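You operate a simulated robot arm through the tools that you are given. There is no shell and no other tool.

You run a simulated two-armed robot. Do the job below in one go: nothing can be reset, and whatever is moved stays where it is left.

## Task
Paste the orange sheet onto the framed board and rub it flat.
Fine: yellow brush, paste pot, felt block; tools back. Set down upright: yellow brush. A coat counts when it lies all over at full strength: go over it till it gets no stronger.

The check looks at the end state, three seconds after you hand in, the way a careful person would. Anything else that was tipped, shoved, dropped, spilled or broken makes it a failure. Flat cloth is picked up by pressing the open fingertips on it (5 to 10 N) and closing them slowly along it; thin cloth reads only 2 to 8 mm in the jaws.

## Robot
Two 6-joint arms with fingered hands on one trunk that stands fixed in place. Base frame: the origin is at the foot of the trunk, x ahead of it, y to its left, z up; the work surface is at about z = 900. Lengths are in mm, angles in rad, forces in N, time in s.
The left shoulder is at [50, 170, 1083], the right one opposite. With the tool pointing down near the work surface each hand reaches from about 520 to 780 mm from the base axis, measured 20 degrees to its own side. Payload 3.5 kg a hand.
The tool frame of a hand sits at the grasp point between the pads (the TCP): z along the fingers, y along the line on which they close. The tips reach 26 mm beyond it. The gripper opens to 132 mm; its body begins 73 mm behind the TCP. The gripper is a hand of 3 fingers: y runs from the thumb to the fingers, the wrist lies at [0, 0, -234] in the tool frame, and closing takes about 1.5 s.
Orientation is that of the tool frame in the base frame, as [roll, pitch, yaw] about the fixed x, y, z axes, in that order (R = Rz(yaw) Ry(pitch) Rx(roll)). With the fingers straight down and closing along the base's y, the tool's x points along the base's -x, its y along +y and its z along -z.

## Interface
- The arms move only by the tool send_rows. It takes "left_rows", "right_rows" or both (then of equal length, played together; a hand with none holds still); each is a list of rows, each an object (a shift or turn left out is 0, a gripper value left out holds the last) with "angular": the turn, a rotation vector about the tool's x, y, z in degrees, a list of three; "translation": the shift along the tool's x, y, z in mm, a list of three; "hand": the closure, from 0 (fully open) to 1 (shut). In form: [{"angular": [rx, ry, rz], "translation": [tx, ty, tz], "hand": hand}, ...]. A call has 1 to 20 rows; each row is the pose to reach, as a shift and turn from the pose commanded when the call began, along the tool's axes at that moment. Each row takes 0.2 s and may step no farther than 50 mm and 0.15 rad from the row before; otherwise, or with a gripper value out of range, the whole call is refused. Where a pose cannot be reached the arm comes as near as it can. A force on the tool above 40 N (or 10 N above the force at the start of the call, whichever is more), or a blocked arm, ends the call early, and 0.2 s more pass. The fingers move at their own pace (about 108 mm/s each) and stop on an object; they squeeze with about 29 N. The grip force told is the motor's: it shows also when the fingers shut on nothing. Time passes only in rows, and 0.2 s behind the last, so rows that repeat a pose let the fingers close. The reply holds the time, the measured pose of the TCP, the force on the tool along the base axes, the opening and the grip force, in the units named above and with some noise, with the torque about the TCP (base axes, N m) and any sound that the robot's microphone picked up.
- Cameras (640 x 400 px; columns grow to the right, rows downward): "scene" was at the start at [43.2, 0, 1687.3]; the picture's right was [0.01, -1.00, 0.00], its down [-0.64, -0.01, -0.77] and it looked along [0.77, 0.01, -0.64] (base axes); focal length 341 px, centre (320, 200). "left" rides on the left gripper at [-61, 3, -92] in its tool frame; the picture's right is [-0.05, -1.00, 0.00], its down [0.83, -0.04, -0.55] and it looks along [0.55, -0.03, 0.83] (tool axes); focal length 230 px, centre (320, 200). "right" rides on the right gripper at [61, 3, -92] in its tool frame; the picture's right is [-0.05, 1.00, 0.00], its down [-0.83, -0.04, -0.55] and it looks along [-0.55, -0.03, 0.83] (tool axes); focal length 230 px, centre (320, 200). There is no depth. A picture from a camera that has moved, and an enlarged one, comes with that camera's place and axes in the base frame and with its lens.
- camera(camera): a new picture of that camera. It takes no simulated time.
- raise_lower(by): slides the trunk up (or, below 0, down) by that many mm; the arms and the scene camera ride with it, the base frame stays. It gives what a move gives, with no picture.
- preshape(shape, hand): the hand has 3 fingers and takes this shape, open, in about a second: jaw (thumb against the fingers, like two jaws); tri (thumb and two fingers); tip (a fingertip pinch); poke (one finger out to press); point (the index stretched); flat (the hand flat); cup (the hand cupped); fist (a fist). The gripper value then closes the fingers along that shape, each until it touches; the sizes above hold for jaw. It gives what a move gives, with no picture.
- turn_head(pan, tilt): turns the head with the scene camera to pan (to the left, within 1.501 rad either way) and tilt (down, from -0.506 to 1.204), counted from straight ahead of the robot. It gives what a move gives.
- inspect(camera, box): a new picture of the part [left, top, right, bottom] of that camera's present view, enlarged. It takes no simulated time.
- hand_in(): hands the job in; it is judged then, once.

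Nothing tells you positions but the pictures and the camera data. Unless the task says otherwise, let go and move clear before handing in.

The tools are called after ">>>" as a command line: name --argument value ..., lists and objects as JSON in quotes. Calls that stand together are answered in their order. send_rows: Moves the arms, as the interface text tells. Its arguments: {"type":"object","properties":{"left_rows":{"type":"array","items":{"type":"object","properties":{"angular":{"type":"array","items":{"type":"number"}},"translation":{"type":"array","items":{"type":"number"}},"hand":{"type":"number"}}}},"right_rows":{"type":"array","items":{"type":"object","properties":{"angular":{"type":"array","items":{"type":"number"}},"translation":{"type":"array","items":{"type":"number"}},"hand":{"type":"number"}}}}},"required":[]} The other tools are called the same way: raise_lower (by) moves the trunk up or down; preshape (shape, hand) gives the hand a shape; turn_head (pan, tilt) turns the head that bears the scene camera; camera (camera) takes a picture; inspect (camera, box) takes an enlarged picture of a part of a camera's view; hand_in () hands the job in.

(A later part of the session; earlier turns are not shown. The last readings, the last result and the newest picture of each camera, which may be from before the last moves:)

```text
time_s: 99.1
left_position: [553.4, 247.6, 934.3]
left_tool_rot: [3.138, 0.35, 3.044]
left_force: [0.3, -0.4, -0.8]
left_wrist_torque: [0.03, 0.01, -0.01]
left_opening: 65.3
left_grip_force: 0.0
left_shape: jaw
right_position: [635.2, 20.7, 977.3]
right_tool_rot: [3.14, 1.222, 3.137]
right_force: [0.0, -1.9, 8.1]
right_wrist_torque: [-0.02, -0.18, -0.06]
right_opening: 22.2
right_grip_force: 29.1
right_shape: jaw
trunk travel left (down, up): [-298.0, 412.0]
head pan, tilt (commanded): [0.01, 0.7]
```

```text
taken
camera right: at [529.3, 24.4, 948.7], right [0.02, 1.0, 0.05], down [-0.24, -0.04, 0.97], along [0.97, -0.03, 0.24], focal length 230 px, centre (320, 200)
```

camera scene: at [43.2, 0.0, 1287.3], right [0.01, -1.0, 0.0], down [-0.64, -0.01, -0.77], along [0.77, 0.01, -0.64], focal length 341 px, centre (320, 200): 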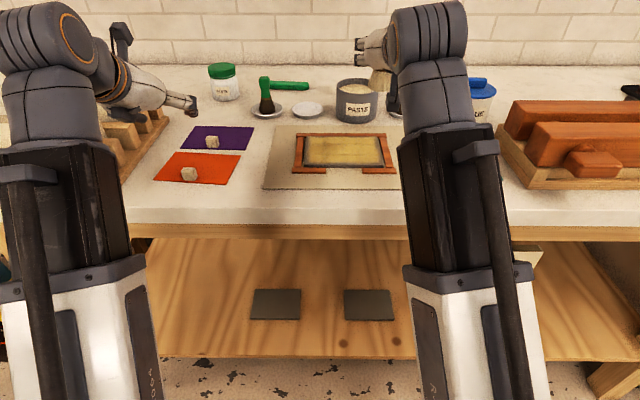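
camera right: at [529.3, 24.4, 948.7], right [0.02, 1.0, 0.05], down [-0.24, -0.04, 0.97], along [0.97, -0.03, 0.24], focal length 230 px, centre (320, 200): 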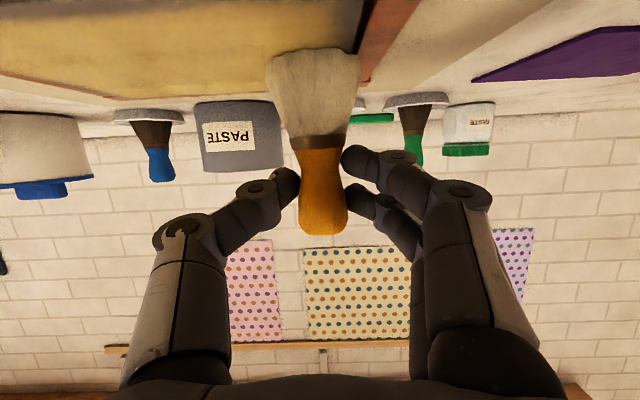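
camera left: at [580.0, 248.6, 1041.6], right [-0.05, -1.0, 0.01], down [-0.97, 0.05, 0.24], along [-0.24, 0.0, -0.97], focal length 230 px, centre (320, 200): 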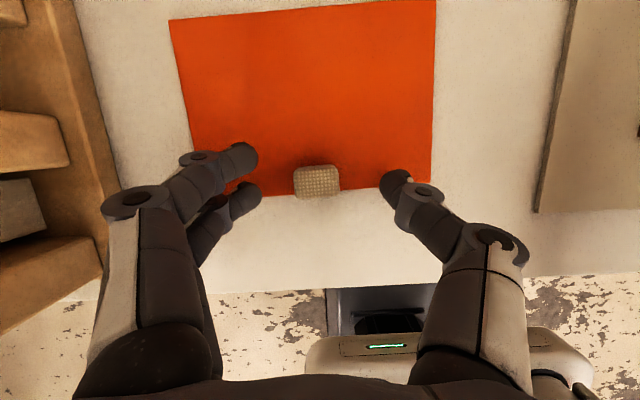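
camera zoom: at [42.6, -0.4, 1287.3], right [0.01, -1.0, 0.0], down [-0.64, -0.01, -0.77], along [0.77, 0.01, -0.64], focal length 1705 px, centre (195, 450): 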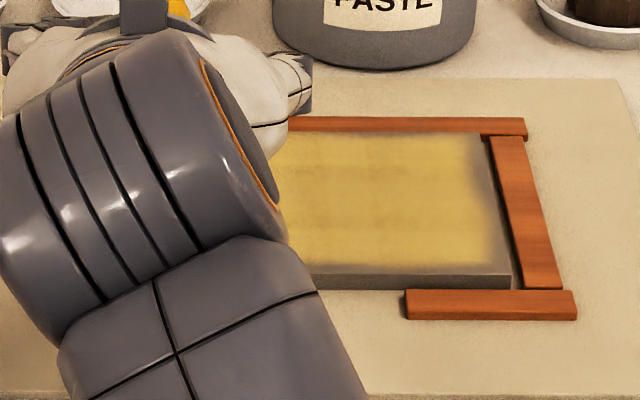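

The coat no longer changes – it's at full strength. I'll park the right hand (with brush) to the right, then raise the trunk so the left hand can work vertically on the sheet's knob.

>>> send_rows --right_rows '[{"translation": [-39, 0, -14.2], "hand": 1}, {"translation": [-78, 0, -28.4]}, {"translation": [-87.4, -45.2, -22.1]}, {"translation": [-96.8, -90.4, -15.8]}, {"translation": [-106.2, -135.6, -9.5]}, {"translation": [-115.6, -180.8, -3.2]}, {"translation": [-125, -226, 3.1]}, {"translation": [-134.4, -271, 9.4]}, {"translation": [-134.4, -271, 9.4]}]'

>>> raise_lower --by 150

>>> camera --camera "left"

>>> camera --camera "scene"

```text
time_s: 101.1
left_position: [553.5, 247.0, 933.4]
left_tool_rot: [3.139, 0.35, 3.044]
left_force: [-0.3, -0.4, 0.3]
left_wrist_torque: [-0.03, -0.02, -0.01]
left_opening: 65.0
left_grip_force: 0.0
left_shape: jaw
right_position: [689.9, -251.7, 1099.1]
right_tool_rot: [-3.141, 1.221, 3.141]
right_force: [-0.1, -0.6, -1.1]
right_wrist_torque: [0.0, 0.0, -0.06]
right_opening: 22.2
right_grip_force: 28.5
right_shape: jaw
trunk travel left (down, up): [-298.0, 412.0]
head pan, tilt (commanded): [0.01, 0.7]
```

```text
time_s: 102.9
left_position: [554.1, 247.6, 1084.2]
left_tool_rot: [3.138, 0.351, 3.043]
left_force: [-0.4, -1.2, 0.5]
left_wrist_torque: [0.0, 0.0, 0.02]
left_opening: 65.6
left_grip_force: 0.0
left_shape: jaw
right_position: [690.2, -250.7, 1248.6]
right_tool_rot: [-3.141, 1.221, 3.139]
right_force: [0.0, -0.7, -0.9]
right_wrist_torque: [0.02, 0.0, -0.01]
right_opening: 22.1
right_grip_force: 29.0
right_shape: jaw
trunk travel left (down, up): [-448.0, 262.0]
head pan, tilt (commanded): [0.01, 0.7]
```

```text
taken
camera left: at [580.1, 248.6, 1191.6], right [-0.05, -1.0, 0.01], down [-0.97, 0.05, 0.24], along [-0.24, 0.0, -0.97], focal length 230 px, centre (320, 200)
```

left: 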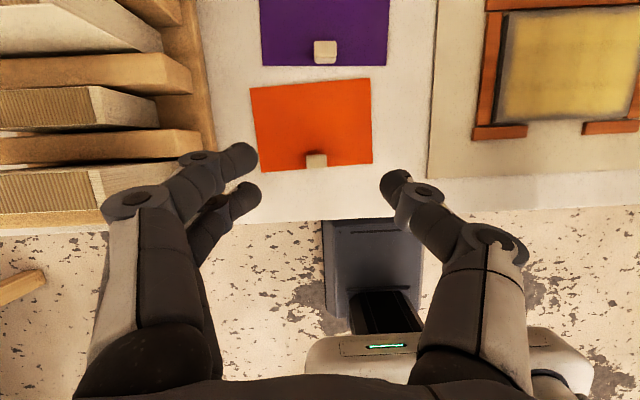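

```text
taken
camera scene: at [43.3, 0.0, 1437.2], right [0.01, -1.0, 0.0], down [-0.64, -0.01, -0.77], along [0.77, 0.01, -0.64], focal length 341 px, centre (320, 200)
```

scene: 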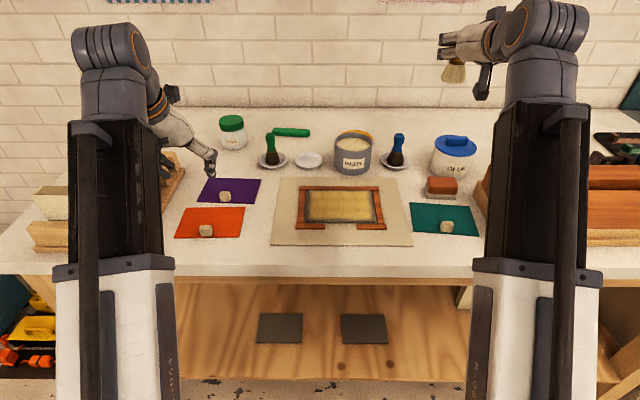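

>>> inspect --camera "scene" --box '[160, 170, 280, 250]'

>>> inspect --camera "left" --box '[235, 65, 395, 185]'

>>> inspect --camera "scene" --box '[265, 170, 415, 250]'

```text
5.00 times, centred on (220, 210) of scene
camera zoom: at [43.3, 0.0, 1437.2], right [0.01, -1.0, 0.0], down [-0.64, -0.01, -0.77], along [0.77, 0.01, -0.64], focal length 1705 px, centre (820, 150)
```

zoom: 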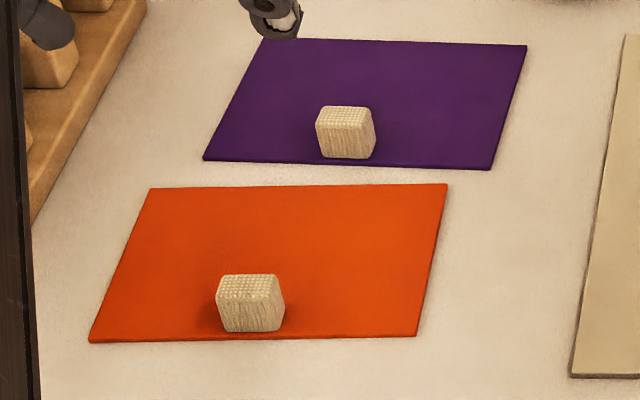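

```text
3.33 times, centred on (315, 125) of left
camera zoom: at [580.1, 248.6, 1191.6], right [-0.05, -1.0, 0.01], down [-0.97, 0.05, 0.24], along [-0.24, 0.0, -0.97], focal length 767 px, centre (337, 450)
```

zoom: 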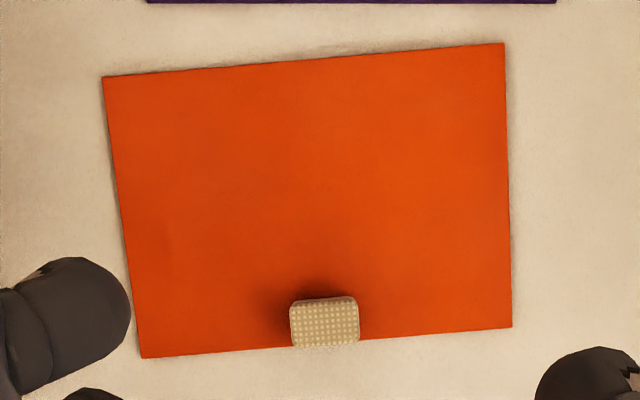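

```text
4.27 times, centred on (340, 210) of scene
camera zoom: at [43.3, 0.0, 1437.2], right [0.01, -1.0, 0.0], down [-0.64, -0.01, -0.77], along [0.77, 0.01, -0.64], focal length 1455 px, centre (235, 157)
```

zoom: 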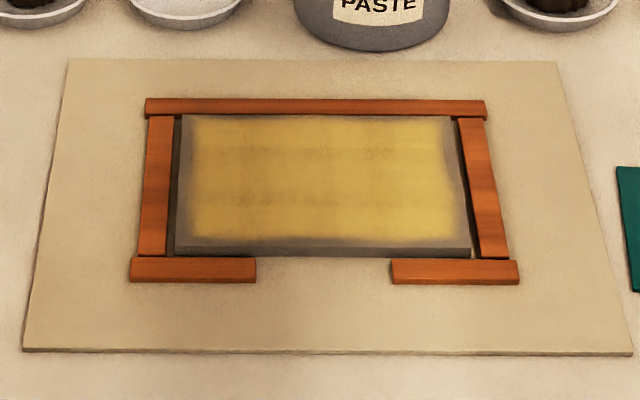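

The sheet lies flat at (599.5, 252), yaw +1.9°, knob at (559.5, 250.7). Left hand goes vertical above the knob.

>>> send_rows --left_rows '[{"angular": [0, 6.7, 0], "translation": [8, 1.2, 27], "hand": 0.55}, {"angular": [0, 13.4, 0], "translation": [16, 2.4, 54]}, {"angular": [0, 20.1, 0], "translation": [24.2, 3.6, 80.8]}, {"angular": [0, 20.1, 0], "translation": [24.2, 3.6, 80.8]}]'

```text
time_s: 103.9
left_position: [567.1, 252.1, 981.6]
left_tool_rot: [3.137, 0.006, 3.044]
left_force: [0.2, 0.4, -0.4]
left_wrist_torque: [0.0, 0.0, 0.04]
left_opening: 59.9
left_grip_force: 0.1
left_shape: jaw
left hand out of reach, approached as far as the arm can: row 3, 4
right_position: [690.3, -252.1, 1249.0]
right_tool_rot: [3.14, 1.219, 3.141]
right_force: [-0.1, 0.4, -0.8]
right_wrist_torque: [0.01, 0.0, -0.02]
right_opening: 22.0
right_grip_force: 29.0
right_shape: jaw
trunk travel left (down, up): [-448.0, 262.0]
head pan, tilt (commanded): [0.01, 0.7]
```

>>> raise_lower --by 110

>>> inspect --camera "left" --box '[220, 60, 420, 220]'

```text
time_s: 105.3
left_position: [569.6, 253.7, 1091.3]
left_tool_rot: [3.136, 0.009, 3.044]
left_force: [-0.6, -0.1, 0.3]
left_wrist_torque: [0.01, -0.01, 0.02]
left_opening: 59.7
left_grip_force: 0.0
left_shape: jaw
right_position: [691.2, -251.3, 1358.9]
right_tool_rot: [-3.14, 1.223, 3.14]
right_force: [-0.9, 0.3, -0.4]
right_wrist_torque: [0.02, 0.03, -0.02]
right_opening: 22.1
right_grip_force: 28.6
right_shape: jaw
trunk travel left (down, up): [-558.0, 152.0]
head pan, tilt (commanded): [0.01, 0.7]
```

```text
2.50 times, centred on (320, 140) of left
camera zoom: at [628.9, 249.8, 1183.7], right [-0.04, -1.0, -0.01], down [-0.84, 0.03, 0.55], along [-0.55, 0.03, -0.84], focal length 575 px, centre (320, 350)
```

zoom: 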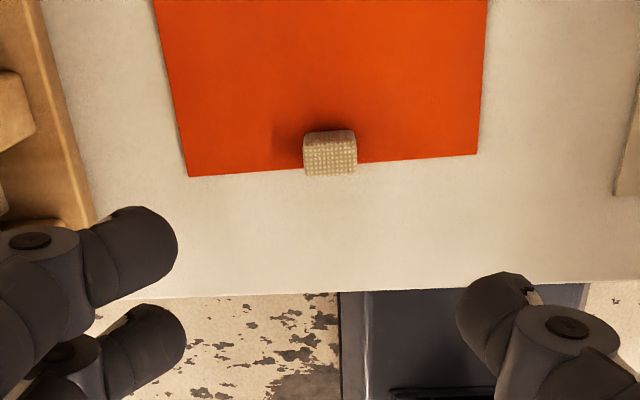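

>>> send_rows --left_rows '[{"angular": [0, 0, -2], "translation": [2.5, -1, 33], "hand": 0.55}, {"angular": [0, 0, -4], "translation": [5, -2, 66]}, {"angular": [0, 0.3, -6], "translation": [7.5, -3, 99]}, {"angular": [0, 0.5, -7.5], "translation": [9.75, -4, 131]}, {"angular": [0, 0.5, -7.5], "translation": [9.75, -4, 131]}]'

>>> camera --camera "left"

>>> inspect --camera "scene" --box '[170, 190, 270, 270]'

```text
time_s: 106.5
left_position: [559.4, 248.8, 960.5]
left_tool_rot: [3.137, 0.002, -3.106]
left_force: [-0.3, 0.7, 0.6]
left_wrist_torque: [0.0, -0.02, -0.01]
left_opening: 60.0
left_grip_force: 0.1
left_shape: jaw
right_position: [690.1, -251.4, 1359.9]
right_tool_rot: [3.142, 1.221, 3.14]
right_force: [-0.3, 0.3, -0.4]
right_wrist_torque: [-0.03, 0.03, -0.03]
right_opening: 22.3
right_grip_force: 29.1
right_shape: jaw
trunk travel left (down, up): [-558.0, 152.0]
head pan, tilt (commanded): [0.01, 0.7]
```

```text
taken
camera left: at [619.8, 255.4, 1051.9], right [0.09, -1.0, 0.0], down [-0.83, -0.07, 0.55], along [-0.55, -0.04, -0.83], focal length 230 px, centre (320, 200)
```

left: 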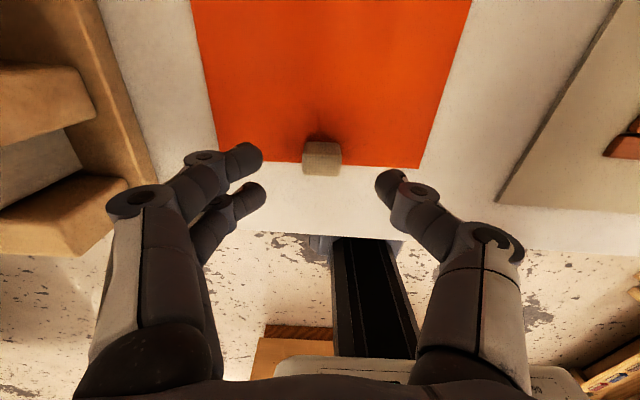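

```text
5.00 times, centred on (220, 230) of scene
camera zoom: at [43.2, 0.0, 1547.3], right [0.01, -1.0, 0.0], down [-0.64, -0.01, -0.77], along [0.77, 0.01, -0.64], focal length 1705 px, centre (820, 50)
```

zoom: 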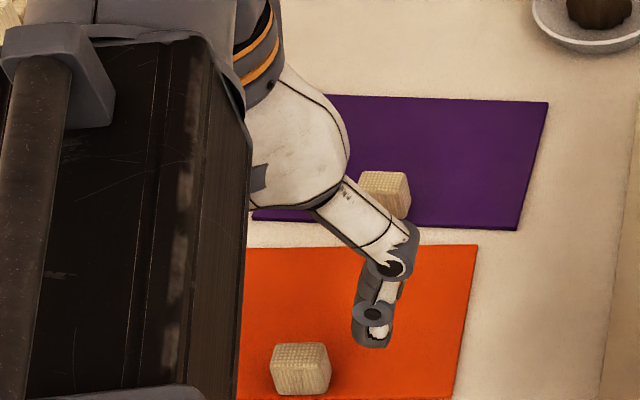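

>>> send_rows --left_rows '[{"translation": [0, 1.3, 10], "hand": 0.55}, {"translation": [0, 1.3, 20]}, {"translation": [0, 1.3, 27]}, {"translation": [0, 1.3, 28.5]}, {"translation": [0, 1.3, 28.5], "hand": 0.65}, {"translation": [0, 1.3, 28.5], "hand": 0.7}]'

>>> camera --camera "left"

>>> inspect --camera "scene" --box '[190, 210, 270, 270]'

```text
time_s: 107.9
left_position: [559.1, 252.6, 932.8]
left_tool_rot: [3.136, 0.001, -3.109]
left_force: [0.7, -0.7, -0.1]
left_wrist_torque: [-0.01, -0.02, 0.01]
left_opening: 39.9
left_grip_force: 0.1
left_shape: jaw
right_position: [690.6, -250.1, 1359.8]
right_tool_rot: [3.139, 1.223, 3.14]
right_force: [-0.1, -0.3, -0.4]
right_wrist_torque: [0.01, 0.0, 0.0]
right_opening: 22.2
right_grip_force: 28.7
right_shape: jaw
trunk travel left (down, up): [-558.0, 152.0]
head pan, tilt (commanded): [0.01, 0.7]
```

```text
taken
camera left: at [620.3, 256.8, 1023.9], right [0.09, -1.0, 0.0], down [-0.83, -0.07, 0.55], along [-0.55, -0.04, -0.83], focal length 230 px, centre (320, 200)
```

left: 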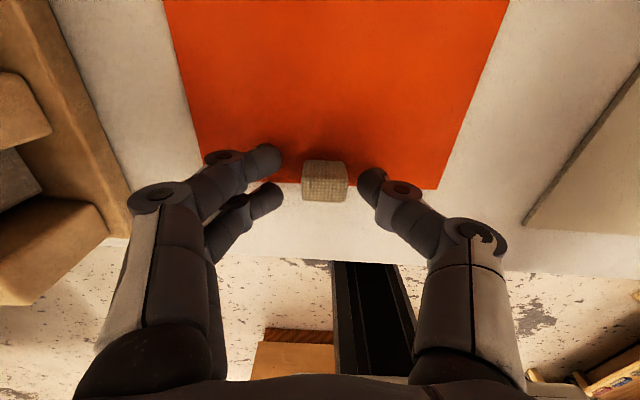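

```text
6.67 times, centred on (230, 240) of scene
camera zoom: at [43.2, 0.0, 1547.2], right [0.01, -1.0, 0.0], down [-0.64, -0.01, -0.77], along [0.77, 0.01, -0.64], focal length 2273 px, centre (920, -67)
```

zoom: 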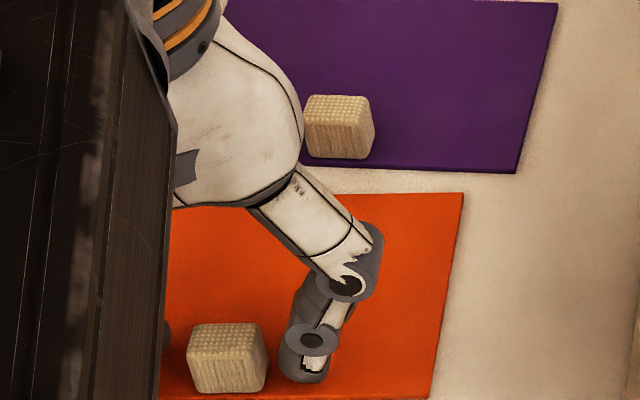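

The two fingers straddle the knob's short (19 mm) side, so I'll turn the hand 90° and close across front/back instead, where the 24 mm wide faces suit the finger pair.

>>> send_rows --left_rows '[{"translation": [0, -1, -15], "hand": 0.55}, {"translation": [0, -2, -40]}, {"angular": [0, 0, -8.2], "translation": [0, -2, -45]}, {"angular": [0, 0, -16.4], "translation": [0, -2, -45]}, {"angular": [0, 0, -24.6], "translation": [0, -2, -45]}, {"angular": [0, 0, -32.8], "translation": [0, -2, -45]}, {"angular": [0, 0, -41], "translation": [0, -2, -45]}, {"angular": [0, 0, -49.2], "translation": [0, -2, -45]}, {"angular": [0, 0, -57.4], "translation": [0, -2, -45]}, {"angular": [0, 0, -65.6], "translation": [0, -2, -45]}, {"angular": [0, 0, -73.8], "translation": [0, -2, -45]}, {"angular": [0, 0, -82], "translation": [0, -2, -45]}, {"angular": [0, 0, -90], "translation": [0, -2, -45]}, {"angular": [0, 0, -90], "translation": [0, -2, -45]}]'

>>> camera --camera "left"

>>> inspect --camera "scene" --box '[170, 190, 270, 270]'

```text
time_s: 110.9
left_position: [559.6, 251.4, 976.4]
left_tool_rot: [-3.14, 0.003, -1.544]
left_force: [-0.4, 0.3, 0.0]
left_wrist_torque: [0.02, -0.01, 0.02]
left_opening: 58.8
left_grip_force: 0.0
left_shape: jaw
right_position: [689.7, -250.9, 1358.1]
right_tool_rot: [3.141, 1.221, 3.139]
right_force: [0.8, 0.0, -1.0]
right_wrist_torque: [-0.02, 0.0, 0.0]
right_opening: 22.4
right_grip_force: 29.1
right_shape: jaw
trunk travel left (down, up): [-558.0, 152.0]
head pan, tilt (commanded): [0.01, 0.7]
```

```text
taken
camera left: at [553.9, 312.3, 1068.9], right [1.0, 0.08, 0.0], down [0.07, -0.83, 0.55], along [0.04, -0.55, -0.83], focal length 230 px, centre (320, 200)
```

left: 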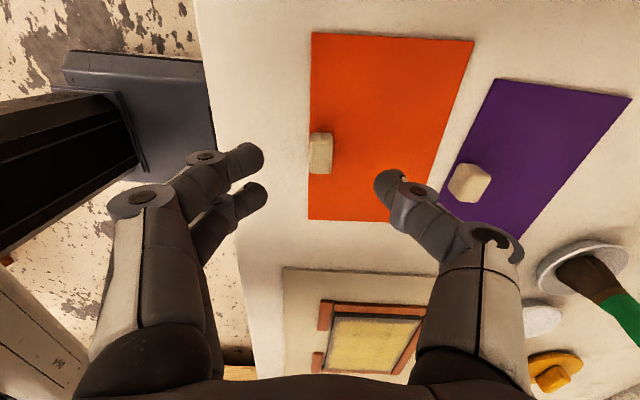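

```text
5.00 times, centred on (220, 230) of scene
camera zoom: at [43.2, 0.0, 1547.2], right [0.01, -1.0, 0.0], down [-0.64, -0.01, -0.77], along [0.77, 0.01, -0.64], focal length 1705 px, centre (820, 50)
```

zoom: 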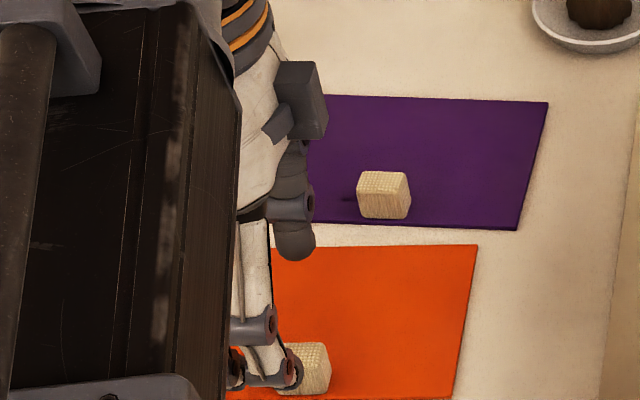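

>>> send_rows --left_rows '[{"translation": [0.8, 1, 15], "hand": 0.55}, {"translation": [0.8, 1, 30]}, {"translation": [0.8, 1, 40]}, {"translation": [0.8, 1, 44.5]}, {"translation": [0.8, 1, 44.5], "hand": 0.65}, {"translation": [0.8, 1, 44.5], "hand": 0.72}, {"translation": [0.8, 1, 44.5], "hand": 0.72}]'

>>> camera --camera "left"

>>> inspect --camera "left" --box '[240, 120, 400, 220]'

```text
time_s: 112.5
left_position: [558.7, 251.9, 932.3]
left_tool_rot: [-3.141, 0.005, -1.541]
left_force: [0.1, -0.5, -0.9]
left_wrist_torque: [-0.04, -0.01, 0.0]
left_opening: 37.7
left_grip_force: 0.1
left_shape: jaw
right_position: [689.3, -250.5, 1358.9]
right_tool_rot: [3.141, 1.222, 3.141]
right_force: [0.2, 0.1, -1.1]
right_wrist_torque: [0.01, 0.02, 0.01]
right_opening: 22.4
right_grip_force: 28.5
right_shape: jaw
trunk travel left (down, up): [-558.0, 152.0]
head pan, tilt (commanded): [0.01, 0.7]
```

```text
taken
camera left: at [553.5, 313.1, 1024.3], right [1.0, 0.08, 0.0], down [0.07, -0.83, 0.55], along [0.04, -0.55, -0.83], focal length 230 px, centre (320, 200)
```

left: 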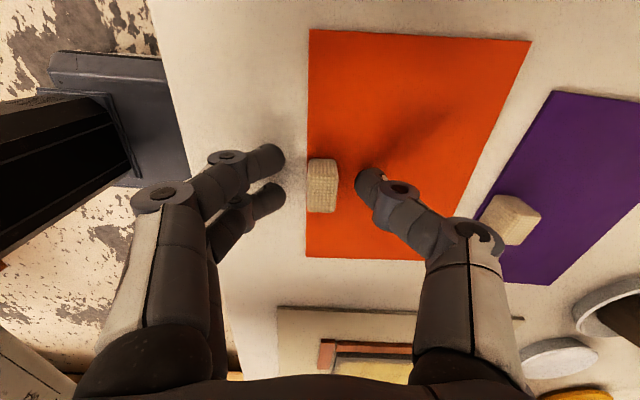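

```text
4.00 times, centred on (320, 170) of left
camera zoom: at [553.5, 313.1, 1024.3], right [1.0, 0.08, 0.0], down [0.07, -0.83, 0.55], along [0.04, -0.55, -0.83], focal length 920 px, centre (320, 320)
```

zoom: 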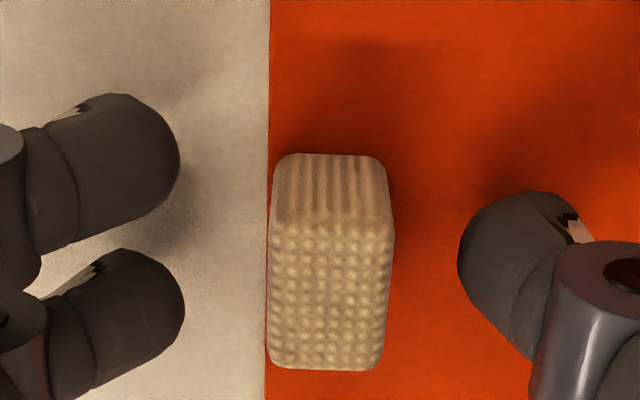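

>>> send_rows --left_rows '[{"translation": [1.2, 0, 0], "hand": 0.76}, {"translation": [1.2, 0, 0], "hand": 0.8}, {"translation": [1.2, 0, 0], "hand": 0.83}, {"translation": [1.2, 0, 0], "hand": 0.86}, {"translation": [1.2, 0, 0], "hand": 0.92}, {"translation": [1.2, 0, 0], "hand": 1}, {"translation": [1.2, 0, 0], "hand": 1}]'

>>> inspect --camera "left" --box '[240, 100, 400, 220]'

>>> camera --camera "left"

```text
time_s: 114.1
left_position: [558.6, 253.1, 931.9]
left_tool_rot: [-3.141, 0.003, -1.544]
left_force: [-0.6, 0.3, -0.3]
left_wrist_torque: [-0.05, 0.0, -0.04]
left_opening: 10.3
left_grip_force: 29.5
left_shape: jaw
left hand out of reach, approached as far as the arm can: row 1, 2, 3, 4, 5, 6, 7
right_position: [690.7, -251.2, 1360.0]
right_tool_rot: [-3.141, 1.221, 3.14]
right_force: [0.7, 0.1, -0.7]
right_wrist_torque: [0.01, 0.02, 0.01]
right_opening: 22.4
right_grip_force: 29.3
right_shape: jaw
trunk travel left (down, up): [-558.0, 152.0]
head pan, tilt (commanded): [0.01, 0.7]
```

```text
3.33 times, centred on (320, 160) of left
camera zoom: at [553.5, 313.1, 1024.3], right [1.0, 0.08, 0.0], down [0.07, -0.83, 0.55], along [0.04, -0.55, -0.83], focal length 767 px, centre (320, 333)
```

zoom: 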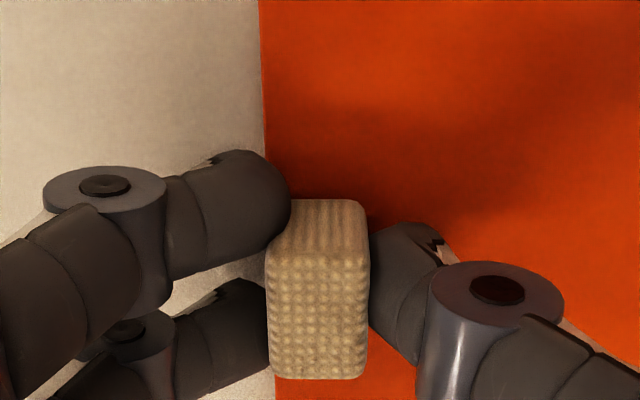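

```text
taken
camera left: at [553.5, 313.1, 1024.3], right [1.0, 0.08, 0.0], down [0.07, -0.83, 0.55], along [0.04, -0.55, -0.83], focal length 230 px, centre (320, 200)
```

left: 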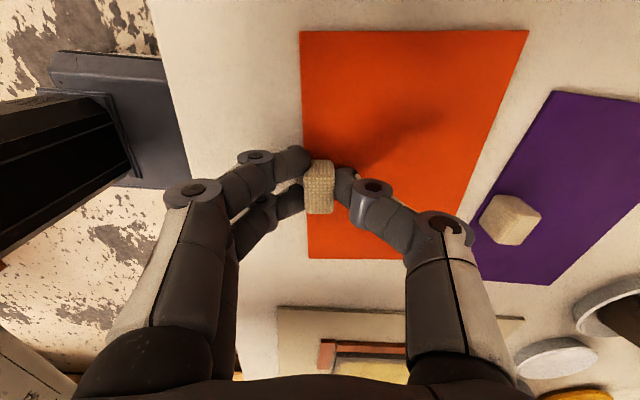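

The left wrist is at its turning limit this way, so it couldn't swing to the board. I'll release, lift, and turn the hand half a turn the other way (thumb in front).

>>> send_rows --left_rows '[{"hand": 0.9}, {"hand": 0.84}, {"hand": 0.78}, {"hand": 0.7}, {"hand": 0.6}, {"hand": 0.55}, {"translation": [0, 0, -15]}, {"translation": [0, 0, -45]}, {"angular": [0, 0, 8.5], "translation": [0, 0, -55]}, {"angular": [0, 0, 17], "translation": [0, 0, -55]}, {"angular": [0, 0, 25.5], "translation": [0, 0, -55]}, {"angular": [0, 0, 34], "translation": [0, 0, -55]}, {"angular": [0, 0, 42.5], "translation": [0, 0, -55]}, {"angular": [0, 0, 51], "translation": [0, 0, -55]}, {"angular": [0, 0, 59.5], "translation": [0, 0, -55]}, {"angular": [0, 0, 68], "translation": [0, 0, -55]}, {"angular": [0, 0, 76.5], "translation": [0, 0, -55]}, {"angular": [0, 0, 85], "translation": [0, 0, -55]}, {"angular": [0, 0, 90], "translation": [0, 0, -55]}]'

>>> inspect --camera "left" --box '[200, 40, 440, 220]'

```text
time_s: 118.1
left_position: [556.7, 252.7, 986.0]
left_tool_rot: [3.136, 0.0, -3.11]
left_force: [-0.4, -0.4, -0.5]
left_wrist_torque: [-0.01, 0.0, -0.01]
left_opening: 58.6
left_grip_force: 0.1
left_shape: jaw
right_position: [690.7, -251.6, 1359.7]
right_tool_rot: [-3.141, 1.221, 3.141]
right_force: [-0.6, -0.7, -0.8]
right_wrist_torque: [0.0, -0.01, 0.0]
right_opening: 22.2
right_grip_force: 29.1
right_shape: jaw
trunk travel left (down, up): [-558.0, 152.0]
head pan, tilt (commanded): [0.01, 0.7]
```

```text
2.22 times, centred on (320, 130) of left
camera zoom: at [619.4, 256.4, 1078.8], right [0.08, -1.0, 0.0], down [-0.83, -0.07, 0.55], along [-0.55, -0.04, -0.83], focal length 511 px, centre (320, 356)
```

zoom: 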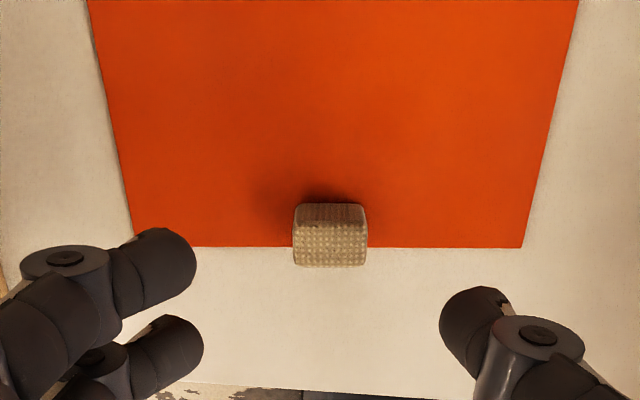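

Continuing the turn another 90° to bring the thumb to the front side.

>>> send_rows --left_rows '[{"angular": [0, 0, 8.5]}, {"angular": [0, 0, 17]}, {"angular": [0, 0, 25.5]}, {"angular": [0, 0, 34]}, {"angular": [0, 0, 42.5]}, {"angular": [0, 0, 51]}, {"angular": [0, 0, 59.5]}, {"angular": [0, 0, 68]}, {"angular": [0, 0, 76.5]}, {"angular": [0, 0, 85]}, {"angular": [0, 0, 90]}, {"angular": [0, 0, 90]}]'

>>> camera --camera "left"

>>> inspect --camera "scene" --box '[170, 190, 270, 270]'

```text
time_s: 120.7
left_position: [558.3, 252.0, 987.3]
left_tool_rot: [3.14, -0.006, 1.603]
left_force: [0.6, -0.1, -0.5]
left_wrist_torque: [-0.03, -0.04, 0.01]
left_opening: 58.9
left_grip_force: 0.0
left_shape: jaw
right_position: [690.6, -250.9, 1357.9]
right_tool_rot: [-3.14, 1.22, 3.14]
right_force: [0.2, 0.3, -0.6]
right_wrist_torque: [0.0, 0.0, 0.0]
right_opening: 22.3
right_grip_force: 29.0
right_shape: jaw
trunk travel left (down, up): [-558.0, 152.0]
head pan, tilt (commanded): [0.01, 0.7]
```

```text
taken
camera left: at [563.4, 189.7, 1078.5], right [-1.0, -0.08, 0.0], down [-0.07, 0.83, 0.56], along [-0.05, 0.56, -0.83], focal length 230 px, centre (320, 200)
```

left: 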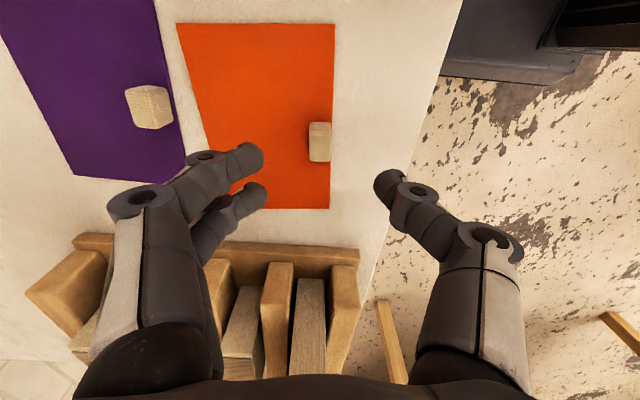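

```text
5.00 times, centred on (220, 230) of scene
camera zoom: at [43.2, 0.0, 1547.2], right [0.01, -1.0, 0.0], down [-0.64, -0.01, -0.77], along [0.77, 0.01, -0.64], focal length 1705 px, centre (820, 50)
```

zoom: 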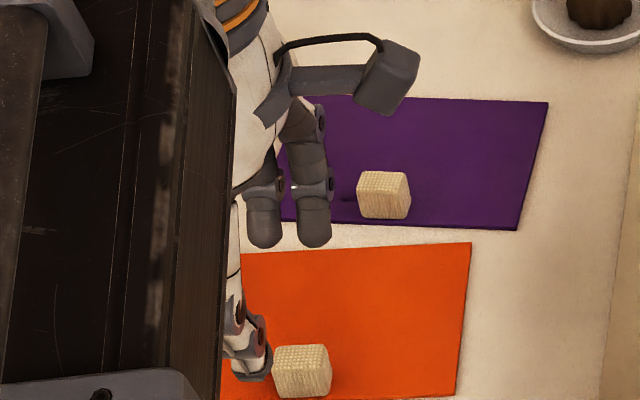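

The turn worked. Knob now at about (557.6, 248.7), sheet yaw ≈ +5°. Descending onto the knob with the hand aligned.

>>> send_rows --left_rows '[{"angular": [0, 0, -3], "translation": [-3.3, -0.8, 15], "hand": 0.55}, {"angular": [0, 0, -3], "translation": [-3.3, -0.8, 30]}, {"angular": [0, 0, -3], "translation": [-3.3, -0.8, 45]}, {"angular": [0, 0, -3], "translation": [-3.3, -0.8, 54]}, {"angular": [0, 0, -3], "translation": [-3.3, -0.8, 54], "hand": 0.65}, {"angular": [0, 0, -3], "translation": [-3.3, -0.8, 54], "hand": 0.72}, {"angular": [0, 0, -3], "translation": [-3.3, -0.8, 54], "hand": 0.72}]'

>>> inspect --camera "left" --box '[240, 100, 400, 220]'

>>> camera --camera "left"

```text
time_s: 122.3
left_position: [558.8, 248.0, 932.2]
left_tool_rot: [3.14, -0.004, 1.657]
left_force: [0.0, -1.0, 0.0]
left_wrist_torque: [0.01, 0.01, 0.01]
left_opening: 37.2
left_grip_force: 0.2
left_shape: jaw
right_position: [691.1, -251.2, 1359.4]
right_tool_rot: [-3.141, 1.221, 3.138]
right_force: [0.9, -0.2, -0.3]
right_wrist_torque: [0.01, -0.02, 0.01]
right_opening: 22.1
right_grip_force: 29.0
right_shape: jaw
trunk travel left (down, up): [-558.0, 152.0]
head pan, tilt (commanded): [0.01, 0.7]
```

```text
3.33 times, centred on (320, 160) of left
camera zoom: at [566.5, 186.5, 1024.2], right [-0.99, -0.14, 0.0], down [-0.12, 0.82, 0.56], along [-0.08, 0.55, -0.83], focal length 767 px, centre (320, 333)
```

zoom: 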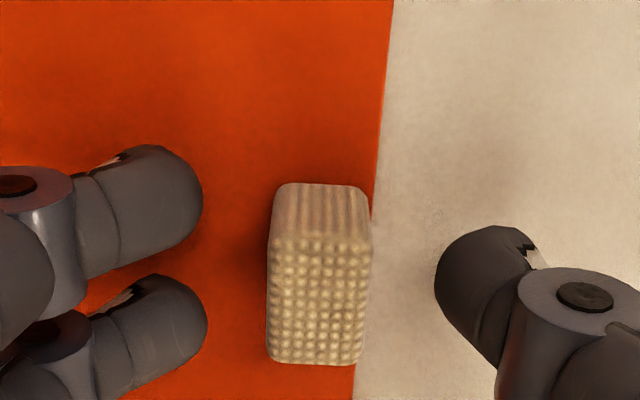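

```text
taken
camera left: at [566.5, 186.5, 1024.2], right [-0.99, -0.14, 0.0], down [-0.12, 0.82, 0.56], along [-0.08, 0.55, -0.83], focal length 230 px, centre (320, 200)
```

left: 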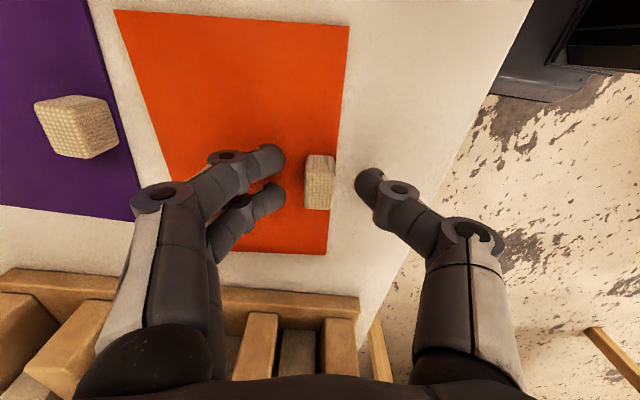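

>>> send_rows --left_rows '[{"hand": 0.77}, {"hand": 0.81}, {"hand": 0.85}, {"hand": 0.89}, {"hand": 0.94}, {"hand": 1}, {"hand": 1}, {"hand": 1}]'

>>> inspect --camera "left" --box '[240, 100, 400, 220]'

>>> inspect --camera "scene" --box '[170, 190, 270, 270]'

```text
time_s: 124.1
left_position: [557.8, 247.5, 932.7]
left_tool_rot: [3.14, -0.005, 1.656]
left_force: [-0.6, -0.3, -0.4]
left_wrist_torque: [-0.03, -0.01, -0.01]
left_opening: 10.7
left_grip_force: 28.9
left_shape: jaw
right_position: [690.2, -249.9, 1359.3]
right_tool_rot: [3.139, 1.221, 3.139]
right_force: [-0.4, 0.6, -1.1]
right_wrist_torque: [0.02, -0.02, 0.01]
right_opening: 22.5
right_grip_force: 28.7
right_shape: jaw
trunk travel left (down, up): [-558.0, 152.0]
head pan, tilt (commanded): [0.01, 0.7]
```

```text
3.33 times, centred on (320, 160) of left
camera zoom: at [566.5, 186.5, 1024.3], right [-0.99, -0.14, 0.0], down [-0.12, 0.82, 0.56], along [-0.08, 0.55, -0.83], focal length 767 px, centre (320, 333)
```

zoom: 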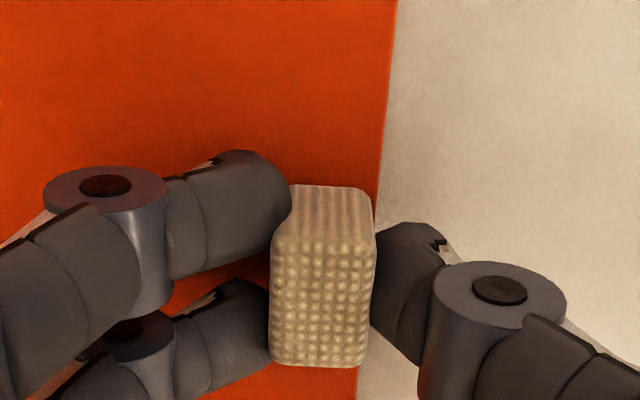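

```text
5.00 times, centred on (220, 230) of scene
camera zoom: at [43.2, 0.0, 1547.3], right [0.01, -1.0, 0.0], down [-0.64, -0.01, -0.77], along [0.77, 0.01, -0.64], focal length 1705 px, centre (820, 50)
```

zoom: 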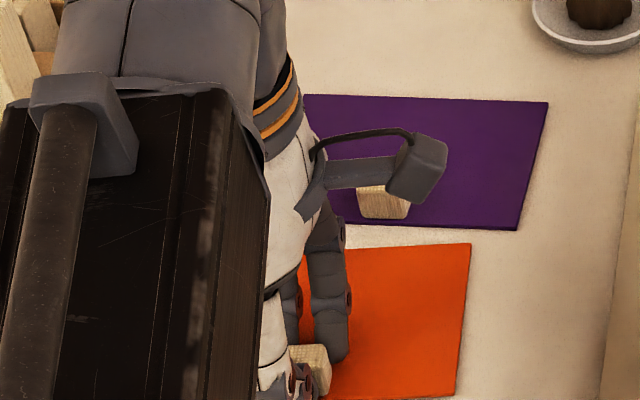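

Knob firmly gripped, sheet still flat. Lifting slightly to check.

>>> send_rows --left_rows '[{"translation": [0, 0, -5], "hand": 1}, {"translation": [0, 0, -15]}, {"translation": [0, 0, -30]}, {"translation": [0, 0, -40]}, {"translation": [0, 0, -40]}]'

>>> camera --camera "left"

>>> inspect --camera "scene" --box '[160, 170, 280, 270]'

```text
time_s: 125.3
left_position: [558.5, 246.9, 973.5]
left_tool_rot: [3.14, -0.004, 1.657]
left_force: [-0.1, 0.5, 0.2]
left_wrist_torque: [0.04, 0.05, -0.02]
left_opening: 10.7
left_grip_force: 29.1
left_shape: jaw
right_position: [691.0, -251.0, 1359.3]
right_tool_rot: [3.14, 1.221, 3.139]
right_force: [1.2, -0.1, -0.9]
right_wrist_torque: [-0.04, 0.01, 0.01]
right_opening: 22.3
right_grip_force: 28.8
right_shape: jaw
trunk travel left (down, up): [-558.0, 152.0]
head pan, tilt (commanded): [0.01, 0.7]
```

```text
taken
camera left: at [566.2, 186.5, 1064.6], right [-0.99, -0.14, 0.0], down [-0.12, 0.82, 0.56], along [-0.08, 0.55, -0.83], focal length 230 px, centre (320, 200)
```

left: 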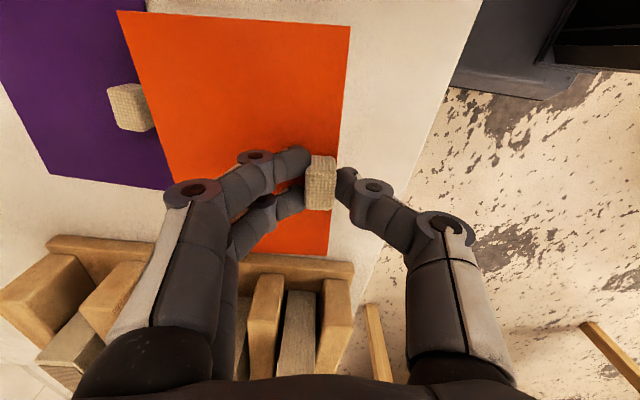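

```text
4.00 times, centred on (220, 220) of scene
camera zoom: at [43.2, 0.0, 1547.2], right [0.01, -1.0, 0.0], down [-0.64, -0.01, -0.77], along [0.77, 0.01, -0.64], focal length 1364 px, centre (720, 120)
```

zoom: 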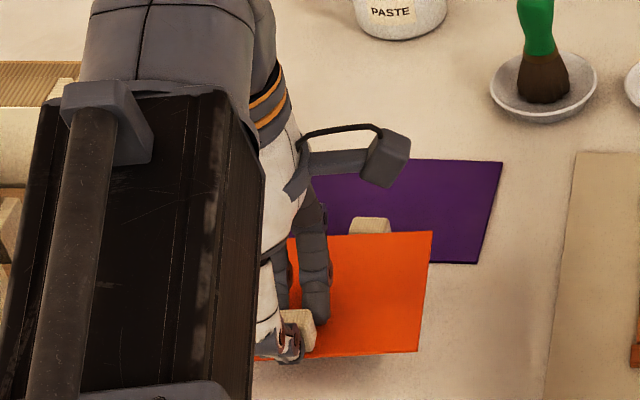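

The sheet lifts cleanly and flat. I'll carry it over the board, squaring it up (−5° yaw), aiming its centre at (649.3, −41.3).

>>> send_rows --left_rows '[{"angular": [0, 0, 0.7], "translation": [-41.8, 3.8, 0], "hand": 1}, {"angular": [0, 0, 1.4], "translation": [-83.6, 7.7, 0]}, {"angular": [0, 0, 2.1], "translation": [-125.4, 11.5, 0]}, {"angular": [0, 0, 2.9], "translation": [-167.2, 15.3, 0]}, {"angular": [0, 0, 3.6], "translation": [-209, 19.1, 0]}, {"angular": [0, 0, 4.3], "translation": [-250.8, 23, 0]}, {"angular": [0, 0, 5], "translation": [-292.6, 26.8, 0]}, {"angular": [0, 0, 5], "translation": [-292.6, 26.8, 0]}]'

>>> camera --camera "left"

>>> inspect --camera "scene" --box '[260, 180, 420, 280]'

>>> camera --camera "right"

```text
time_s: 127.1
left_position: [608.2, -41.6, 970.7]
left_tool_rot: [3.14, -0.005, 1.571]
left_force: [-0.2, -0.4, -0.1]
left_wrist_torque: [0.04, 0.02, 0.0]
left_opening: 10.9
left_grip_force: 29.2
left_shape: jaw
right_position: [690.1, -250.7, 1359.2]
right_tool_rot: [3.141, 1.221, 3.14]
right_force: [-0.2, -0.3, -1.2]
right_wrist_torque: [-0.02, 0.02, 0.03]
right_opening: 22.1
right_grip_force: 29.0
right_shape: jaw
trunk travel left (down, up): [-558.0, 152.0]
head pan, tilt (commanded): [0.01, 0.7]
```

```text
taken
camera left: at [611.5, -103.2, 1063.1], right [-1.0, -0.05, 0.0], down [-0.04, 0.83, 0.56], along [-0.03, 0.56, -0.83], focal length 230 px, centre (320, 200)
```

left: 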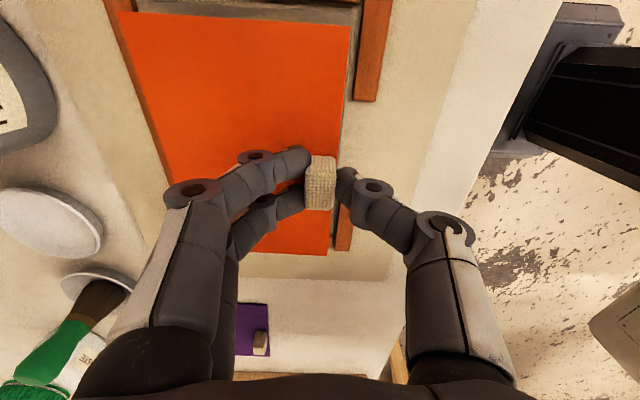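

```text
4.00 times, centred on (340, 230) of scene
camera zoom: at [43.2, -0.1, 1547.3], right [0.01, -1.0, 0.0], down [-0.64, -0.01, -0.77], along [0.77, 0.01, -0.64], focal length 1364 px, centre (240, 80)
```

zoom: 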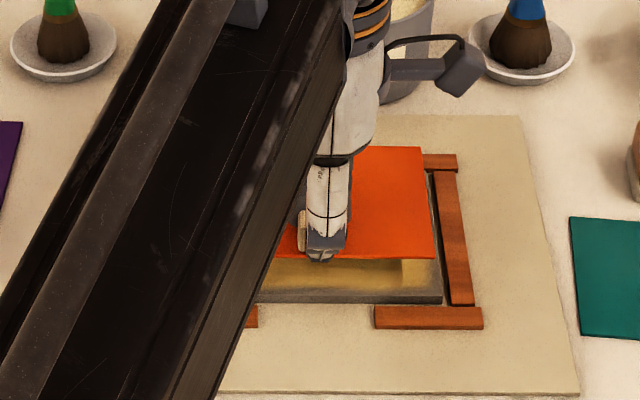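

```text
taken
camera right: at [583.9, -247.6, 1332.1], right [0.02, 1.0, 0.05], down [-0.24, -0.04, 0.97], along [0.97, -0.03, 0.24], focal length 230 px, centre (320, 200)
```

right: 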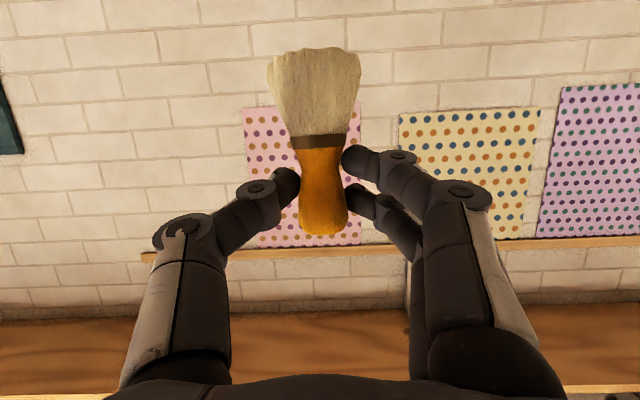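

Sheet is square and within 2 mm of target. Small correction and lowering toward the panel.

>>> send_rows --left_rows '[{"translation": [0.3, 2, 5], "hand": 1}, {"translation": [0.3, 2, 12]}, {"translation": [0.3, 2, 18]}, {"translation": [0.3, 2, 18]}]'

>>> inspect --camera "scene" --box '[280, 180, 400, 270]'

>>> inspect --camera "left" --box '[100, 0, 420, 260]'

```text
time_s: 128.1
left_position: [611.0, -39.1, 953.9]
left_tool_rot: [-3.141, -0.007, 1.571]
left_force: [0.2, 0.1, 0.0]
left_wrist_torque: [0.0, 0.0, 0.0]
left_opening: 10.7
left_grip_force: 29.0
left_shape: jaw
right_position: [689.6, -250.7, 1358.6]
right_tool_rot: [3.141, 1.222, 3.139]
right_force: [-0.5, -0.3, -0.1]
right_wrist_torque: [0.0, 0.04, 0.0]
right_opening: 22.2
right_grip_force: 28.6
right_shape: jaw
trunk travel left (down, up): [-558.0, 152.0]
head pan, tilt (commanded): [0.01, 0.7]
```

```text
4.44 times, centred on (340, 225) of scene
camera zoom: at [43.2, -0.1, 1547.2], right [0.01, -1.0, 0.0], down [-0.64, -0.01, -0.77], along [0.77, 0.01, -0.64], focal length 1515 px, centre (231, 89)
```

zoom: 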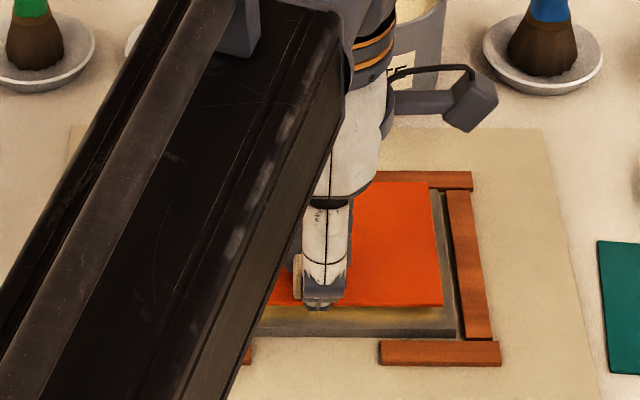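

```text
1.54 times, centred on (260, 130) of left
camera zoom: at [614.1, -102.5, 1044.9], right [-1.0, -0.05, 0.0], down [-0.04, 0.83, 0.56], along [-0.03, 0.56, -0.83], focal length 354 px, centre (412, 308)
```

zoom: 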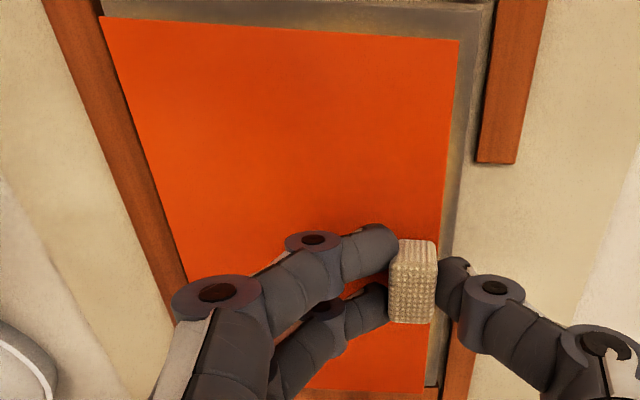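

>>> send_rows --left_rows '[{"translation": [0, -1.5, 2], "hand": 1}, {"translation": [0, -1.5, 4]}, {"translation": [0, -1.5, 6]}, {"translation": [0, -1.5, 7]}, {"translation": [0, -1.5, 7]}]'

>>> inspect --camera "scene" --box '[310, 200, 390, 270]'

>>> inspect --camera "left" --box '[100, 0, 420, 260]'

```text
time_s: 129.3
left_position: [610.7, -41.8, 946.8]
left_tool_rot: [-3.14, -0.004, 1.568]
left_force: [0.1, -0.5, 0.4]
left_wrist_torque: [0.04, 0.0, 0.0]
left_opening: 10.7
left_grip_force: 28.6
left_shape: jaw
right_position: [690.0, -251.2, 1359.1]
right_tool_rot: [3.14, 1.221, 3.141]
right_force: [0.1, -0.1, -0.5]
right_wrist_torque: [-0.02, 0.03, -0.01]
right_opening: 22.6
right_grip_force: 29.6
right_shape: jaw
trunk travel left (down, up): [-558.0, 152.0]
head pan, tilt (commanded): [0.01, 0.7]
```

```text
5.71 times, centred on (350, 235) of scene
camera zoom: at [43.2, 0.0, 1547.2], right [0.01, -1.0, 0.0], down [-0.64, -0.01, -0.77], along [0.77, 0.01, -0.64], focal length 1948 px, centre (149, 0)
```

zoom: 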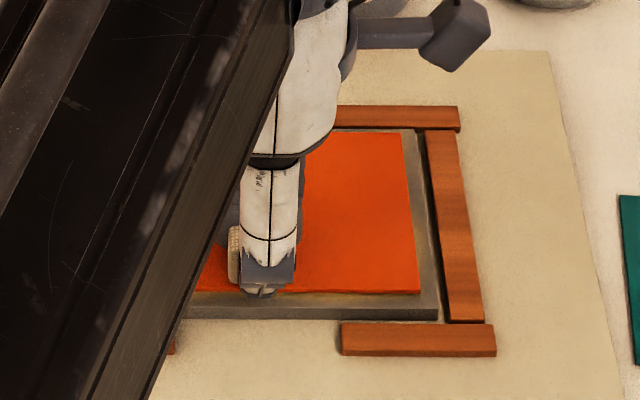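

```text
1.54 times, centred on (260, 130) of left
camera zoom: at [612.9, -102.6, 1037.9], right [-1.0, -0.05, 0.0], down [-0.04, 0.83, 0.56], along [-0.03, 0.56, -0.83], focal length 354 px, centre (412, 308)
```

zoom: 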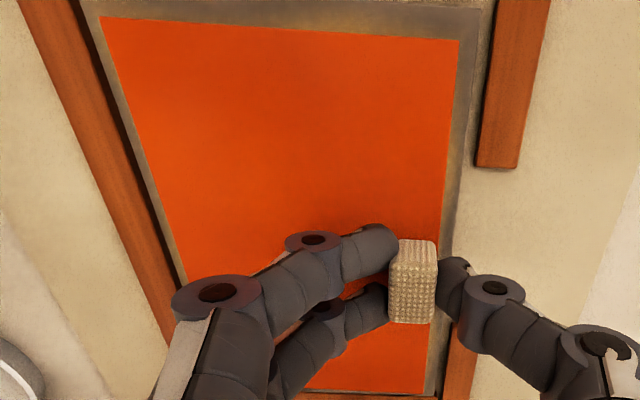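

>>> send_rows --left_rows '[{"translation": [0, -0.3, 1], "hand": 1}, {"translation": [0, -0.3, 2]}, {"translation": [0, -0.3, 2]}]'

```text
time_s: 130.1
left_position: [608.5, -40.5, 945.0]
left_tool_rot: [-3.14, -0.007, 1.567]
left_force: [0.0, -0.3, 0.4]
left_wrist_torque: [-0.02, -0.04, -0.03]
left_opening: 10.7
left_grip_force: 29.7
left_shape: jaw
right_position: [691.4, -250.5, 1359.2]
right_tool_rot: [-3.141, 1.223, 3.14]
right_force: [0.6, -0.2, -0.3]
right_wrist_torque: [0.0, 0.03, 0.02]
right_opening: 22.3
right_grip_force: 29.6
right_shape: jaw
trunk travel left (down, up): [-558.0, 152.0]
head pan, tilt (commanded): [0.01, 0.7]
```

>>> send_rows --left_rows '[{"translation": [0, 0, 1], "hand": 1}, {"translation": [0, 0, 2]}, {"translation": [0, 0, 2]}]'

>>> inspect --camera "left" --box '[100, 0, 420, 260]'

>>> inspect --camera "scene" --box '[310, 200, 390, 270]'

```text
time_s: 130.9
left_position: [609.3, -41.1, 943.9]
left_tool_rot: [3.14, -0.005, 1.569]
left_force: [0.5, -0.5, 9.0]
left_wrist_torque: [0.0, -0.08, 0.04]
left_opening: 11.1
left_grip_force: 28.8
left_shape: jaw
right_position: [690.2, -251.8, 1361.1]
right_tool_rot: [3.141, 1.221, 3.139]
right_force: [0.0, -0.4, -1.4]
right_wrist_torque: [0.0, 0.0, 0.01]
right_opening: 22.3
right_grip_force: 29.0
right_shape: jaw
trunk travel left (down, up): [-558.0, 152.0]
head pan, tilt (commanded): [0.01, 0.7]
```

```text
1.54 times, centred on (260, 130) of left
camera zoom: at [612.1, -102.5, 1034.9], right [-1.0, -0.05, 0.0], down [-0.04, 0.83, 0.56], along [-0.03, 0.56, -0.83], focal length 354 px, centre (412, 308)
```

zoom: 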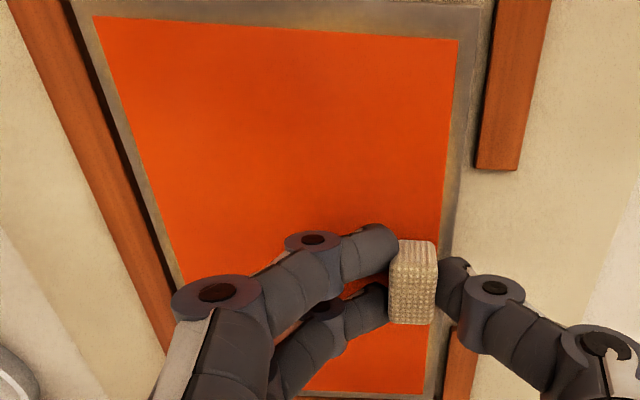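

```text
5.71 times, centred on (350, 235) of scene
camera zoom: at [42.6, -0.1, 1547.4], right [0.01, -1.0, 0.0], down [-0.64, -0.01, -0.77], along [0.77, 0.01, -0.64], focal length 1948 px, centre (149, 0)
```

zoom: 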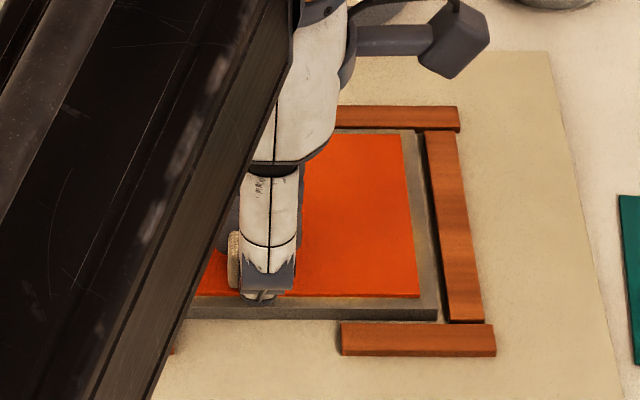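

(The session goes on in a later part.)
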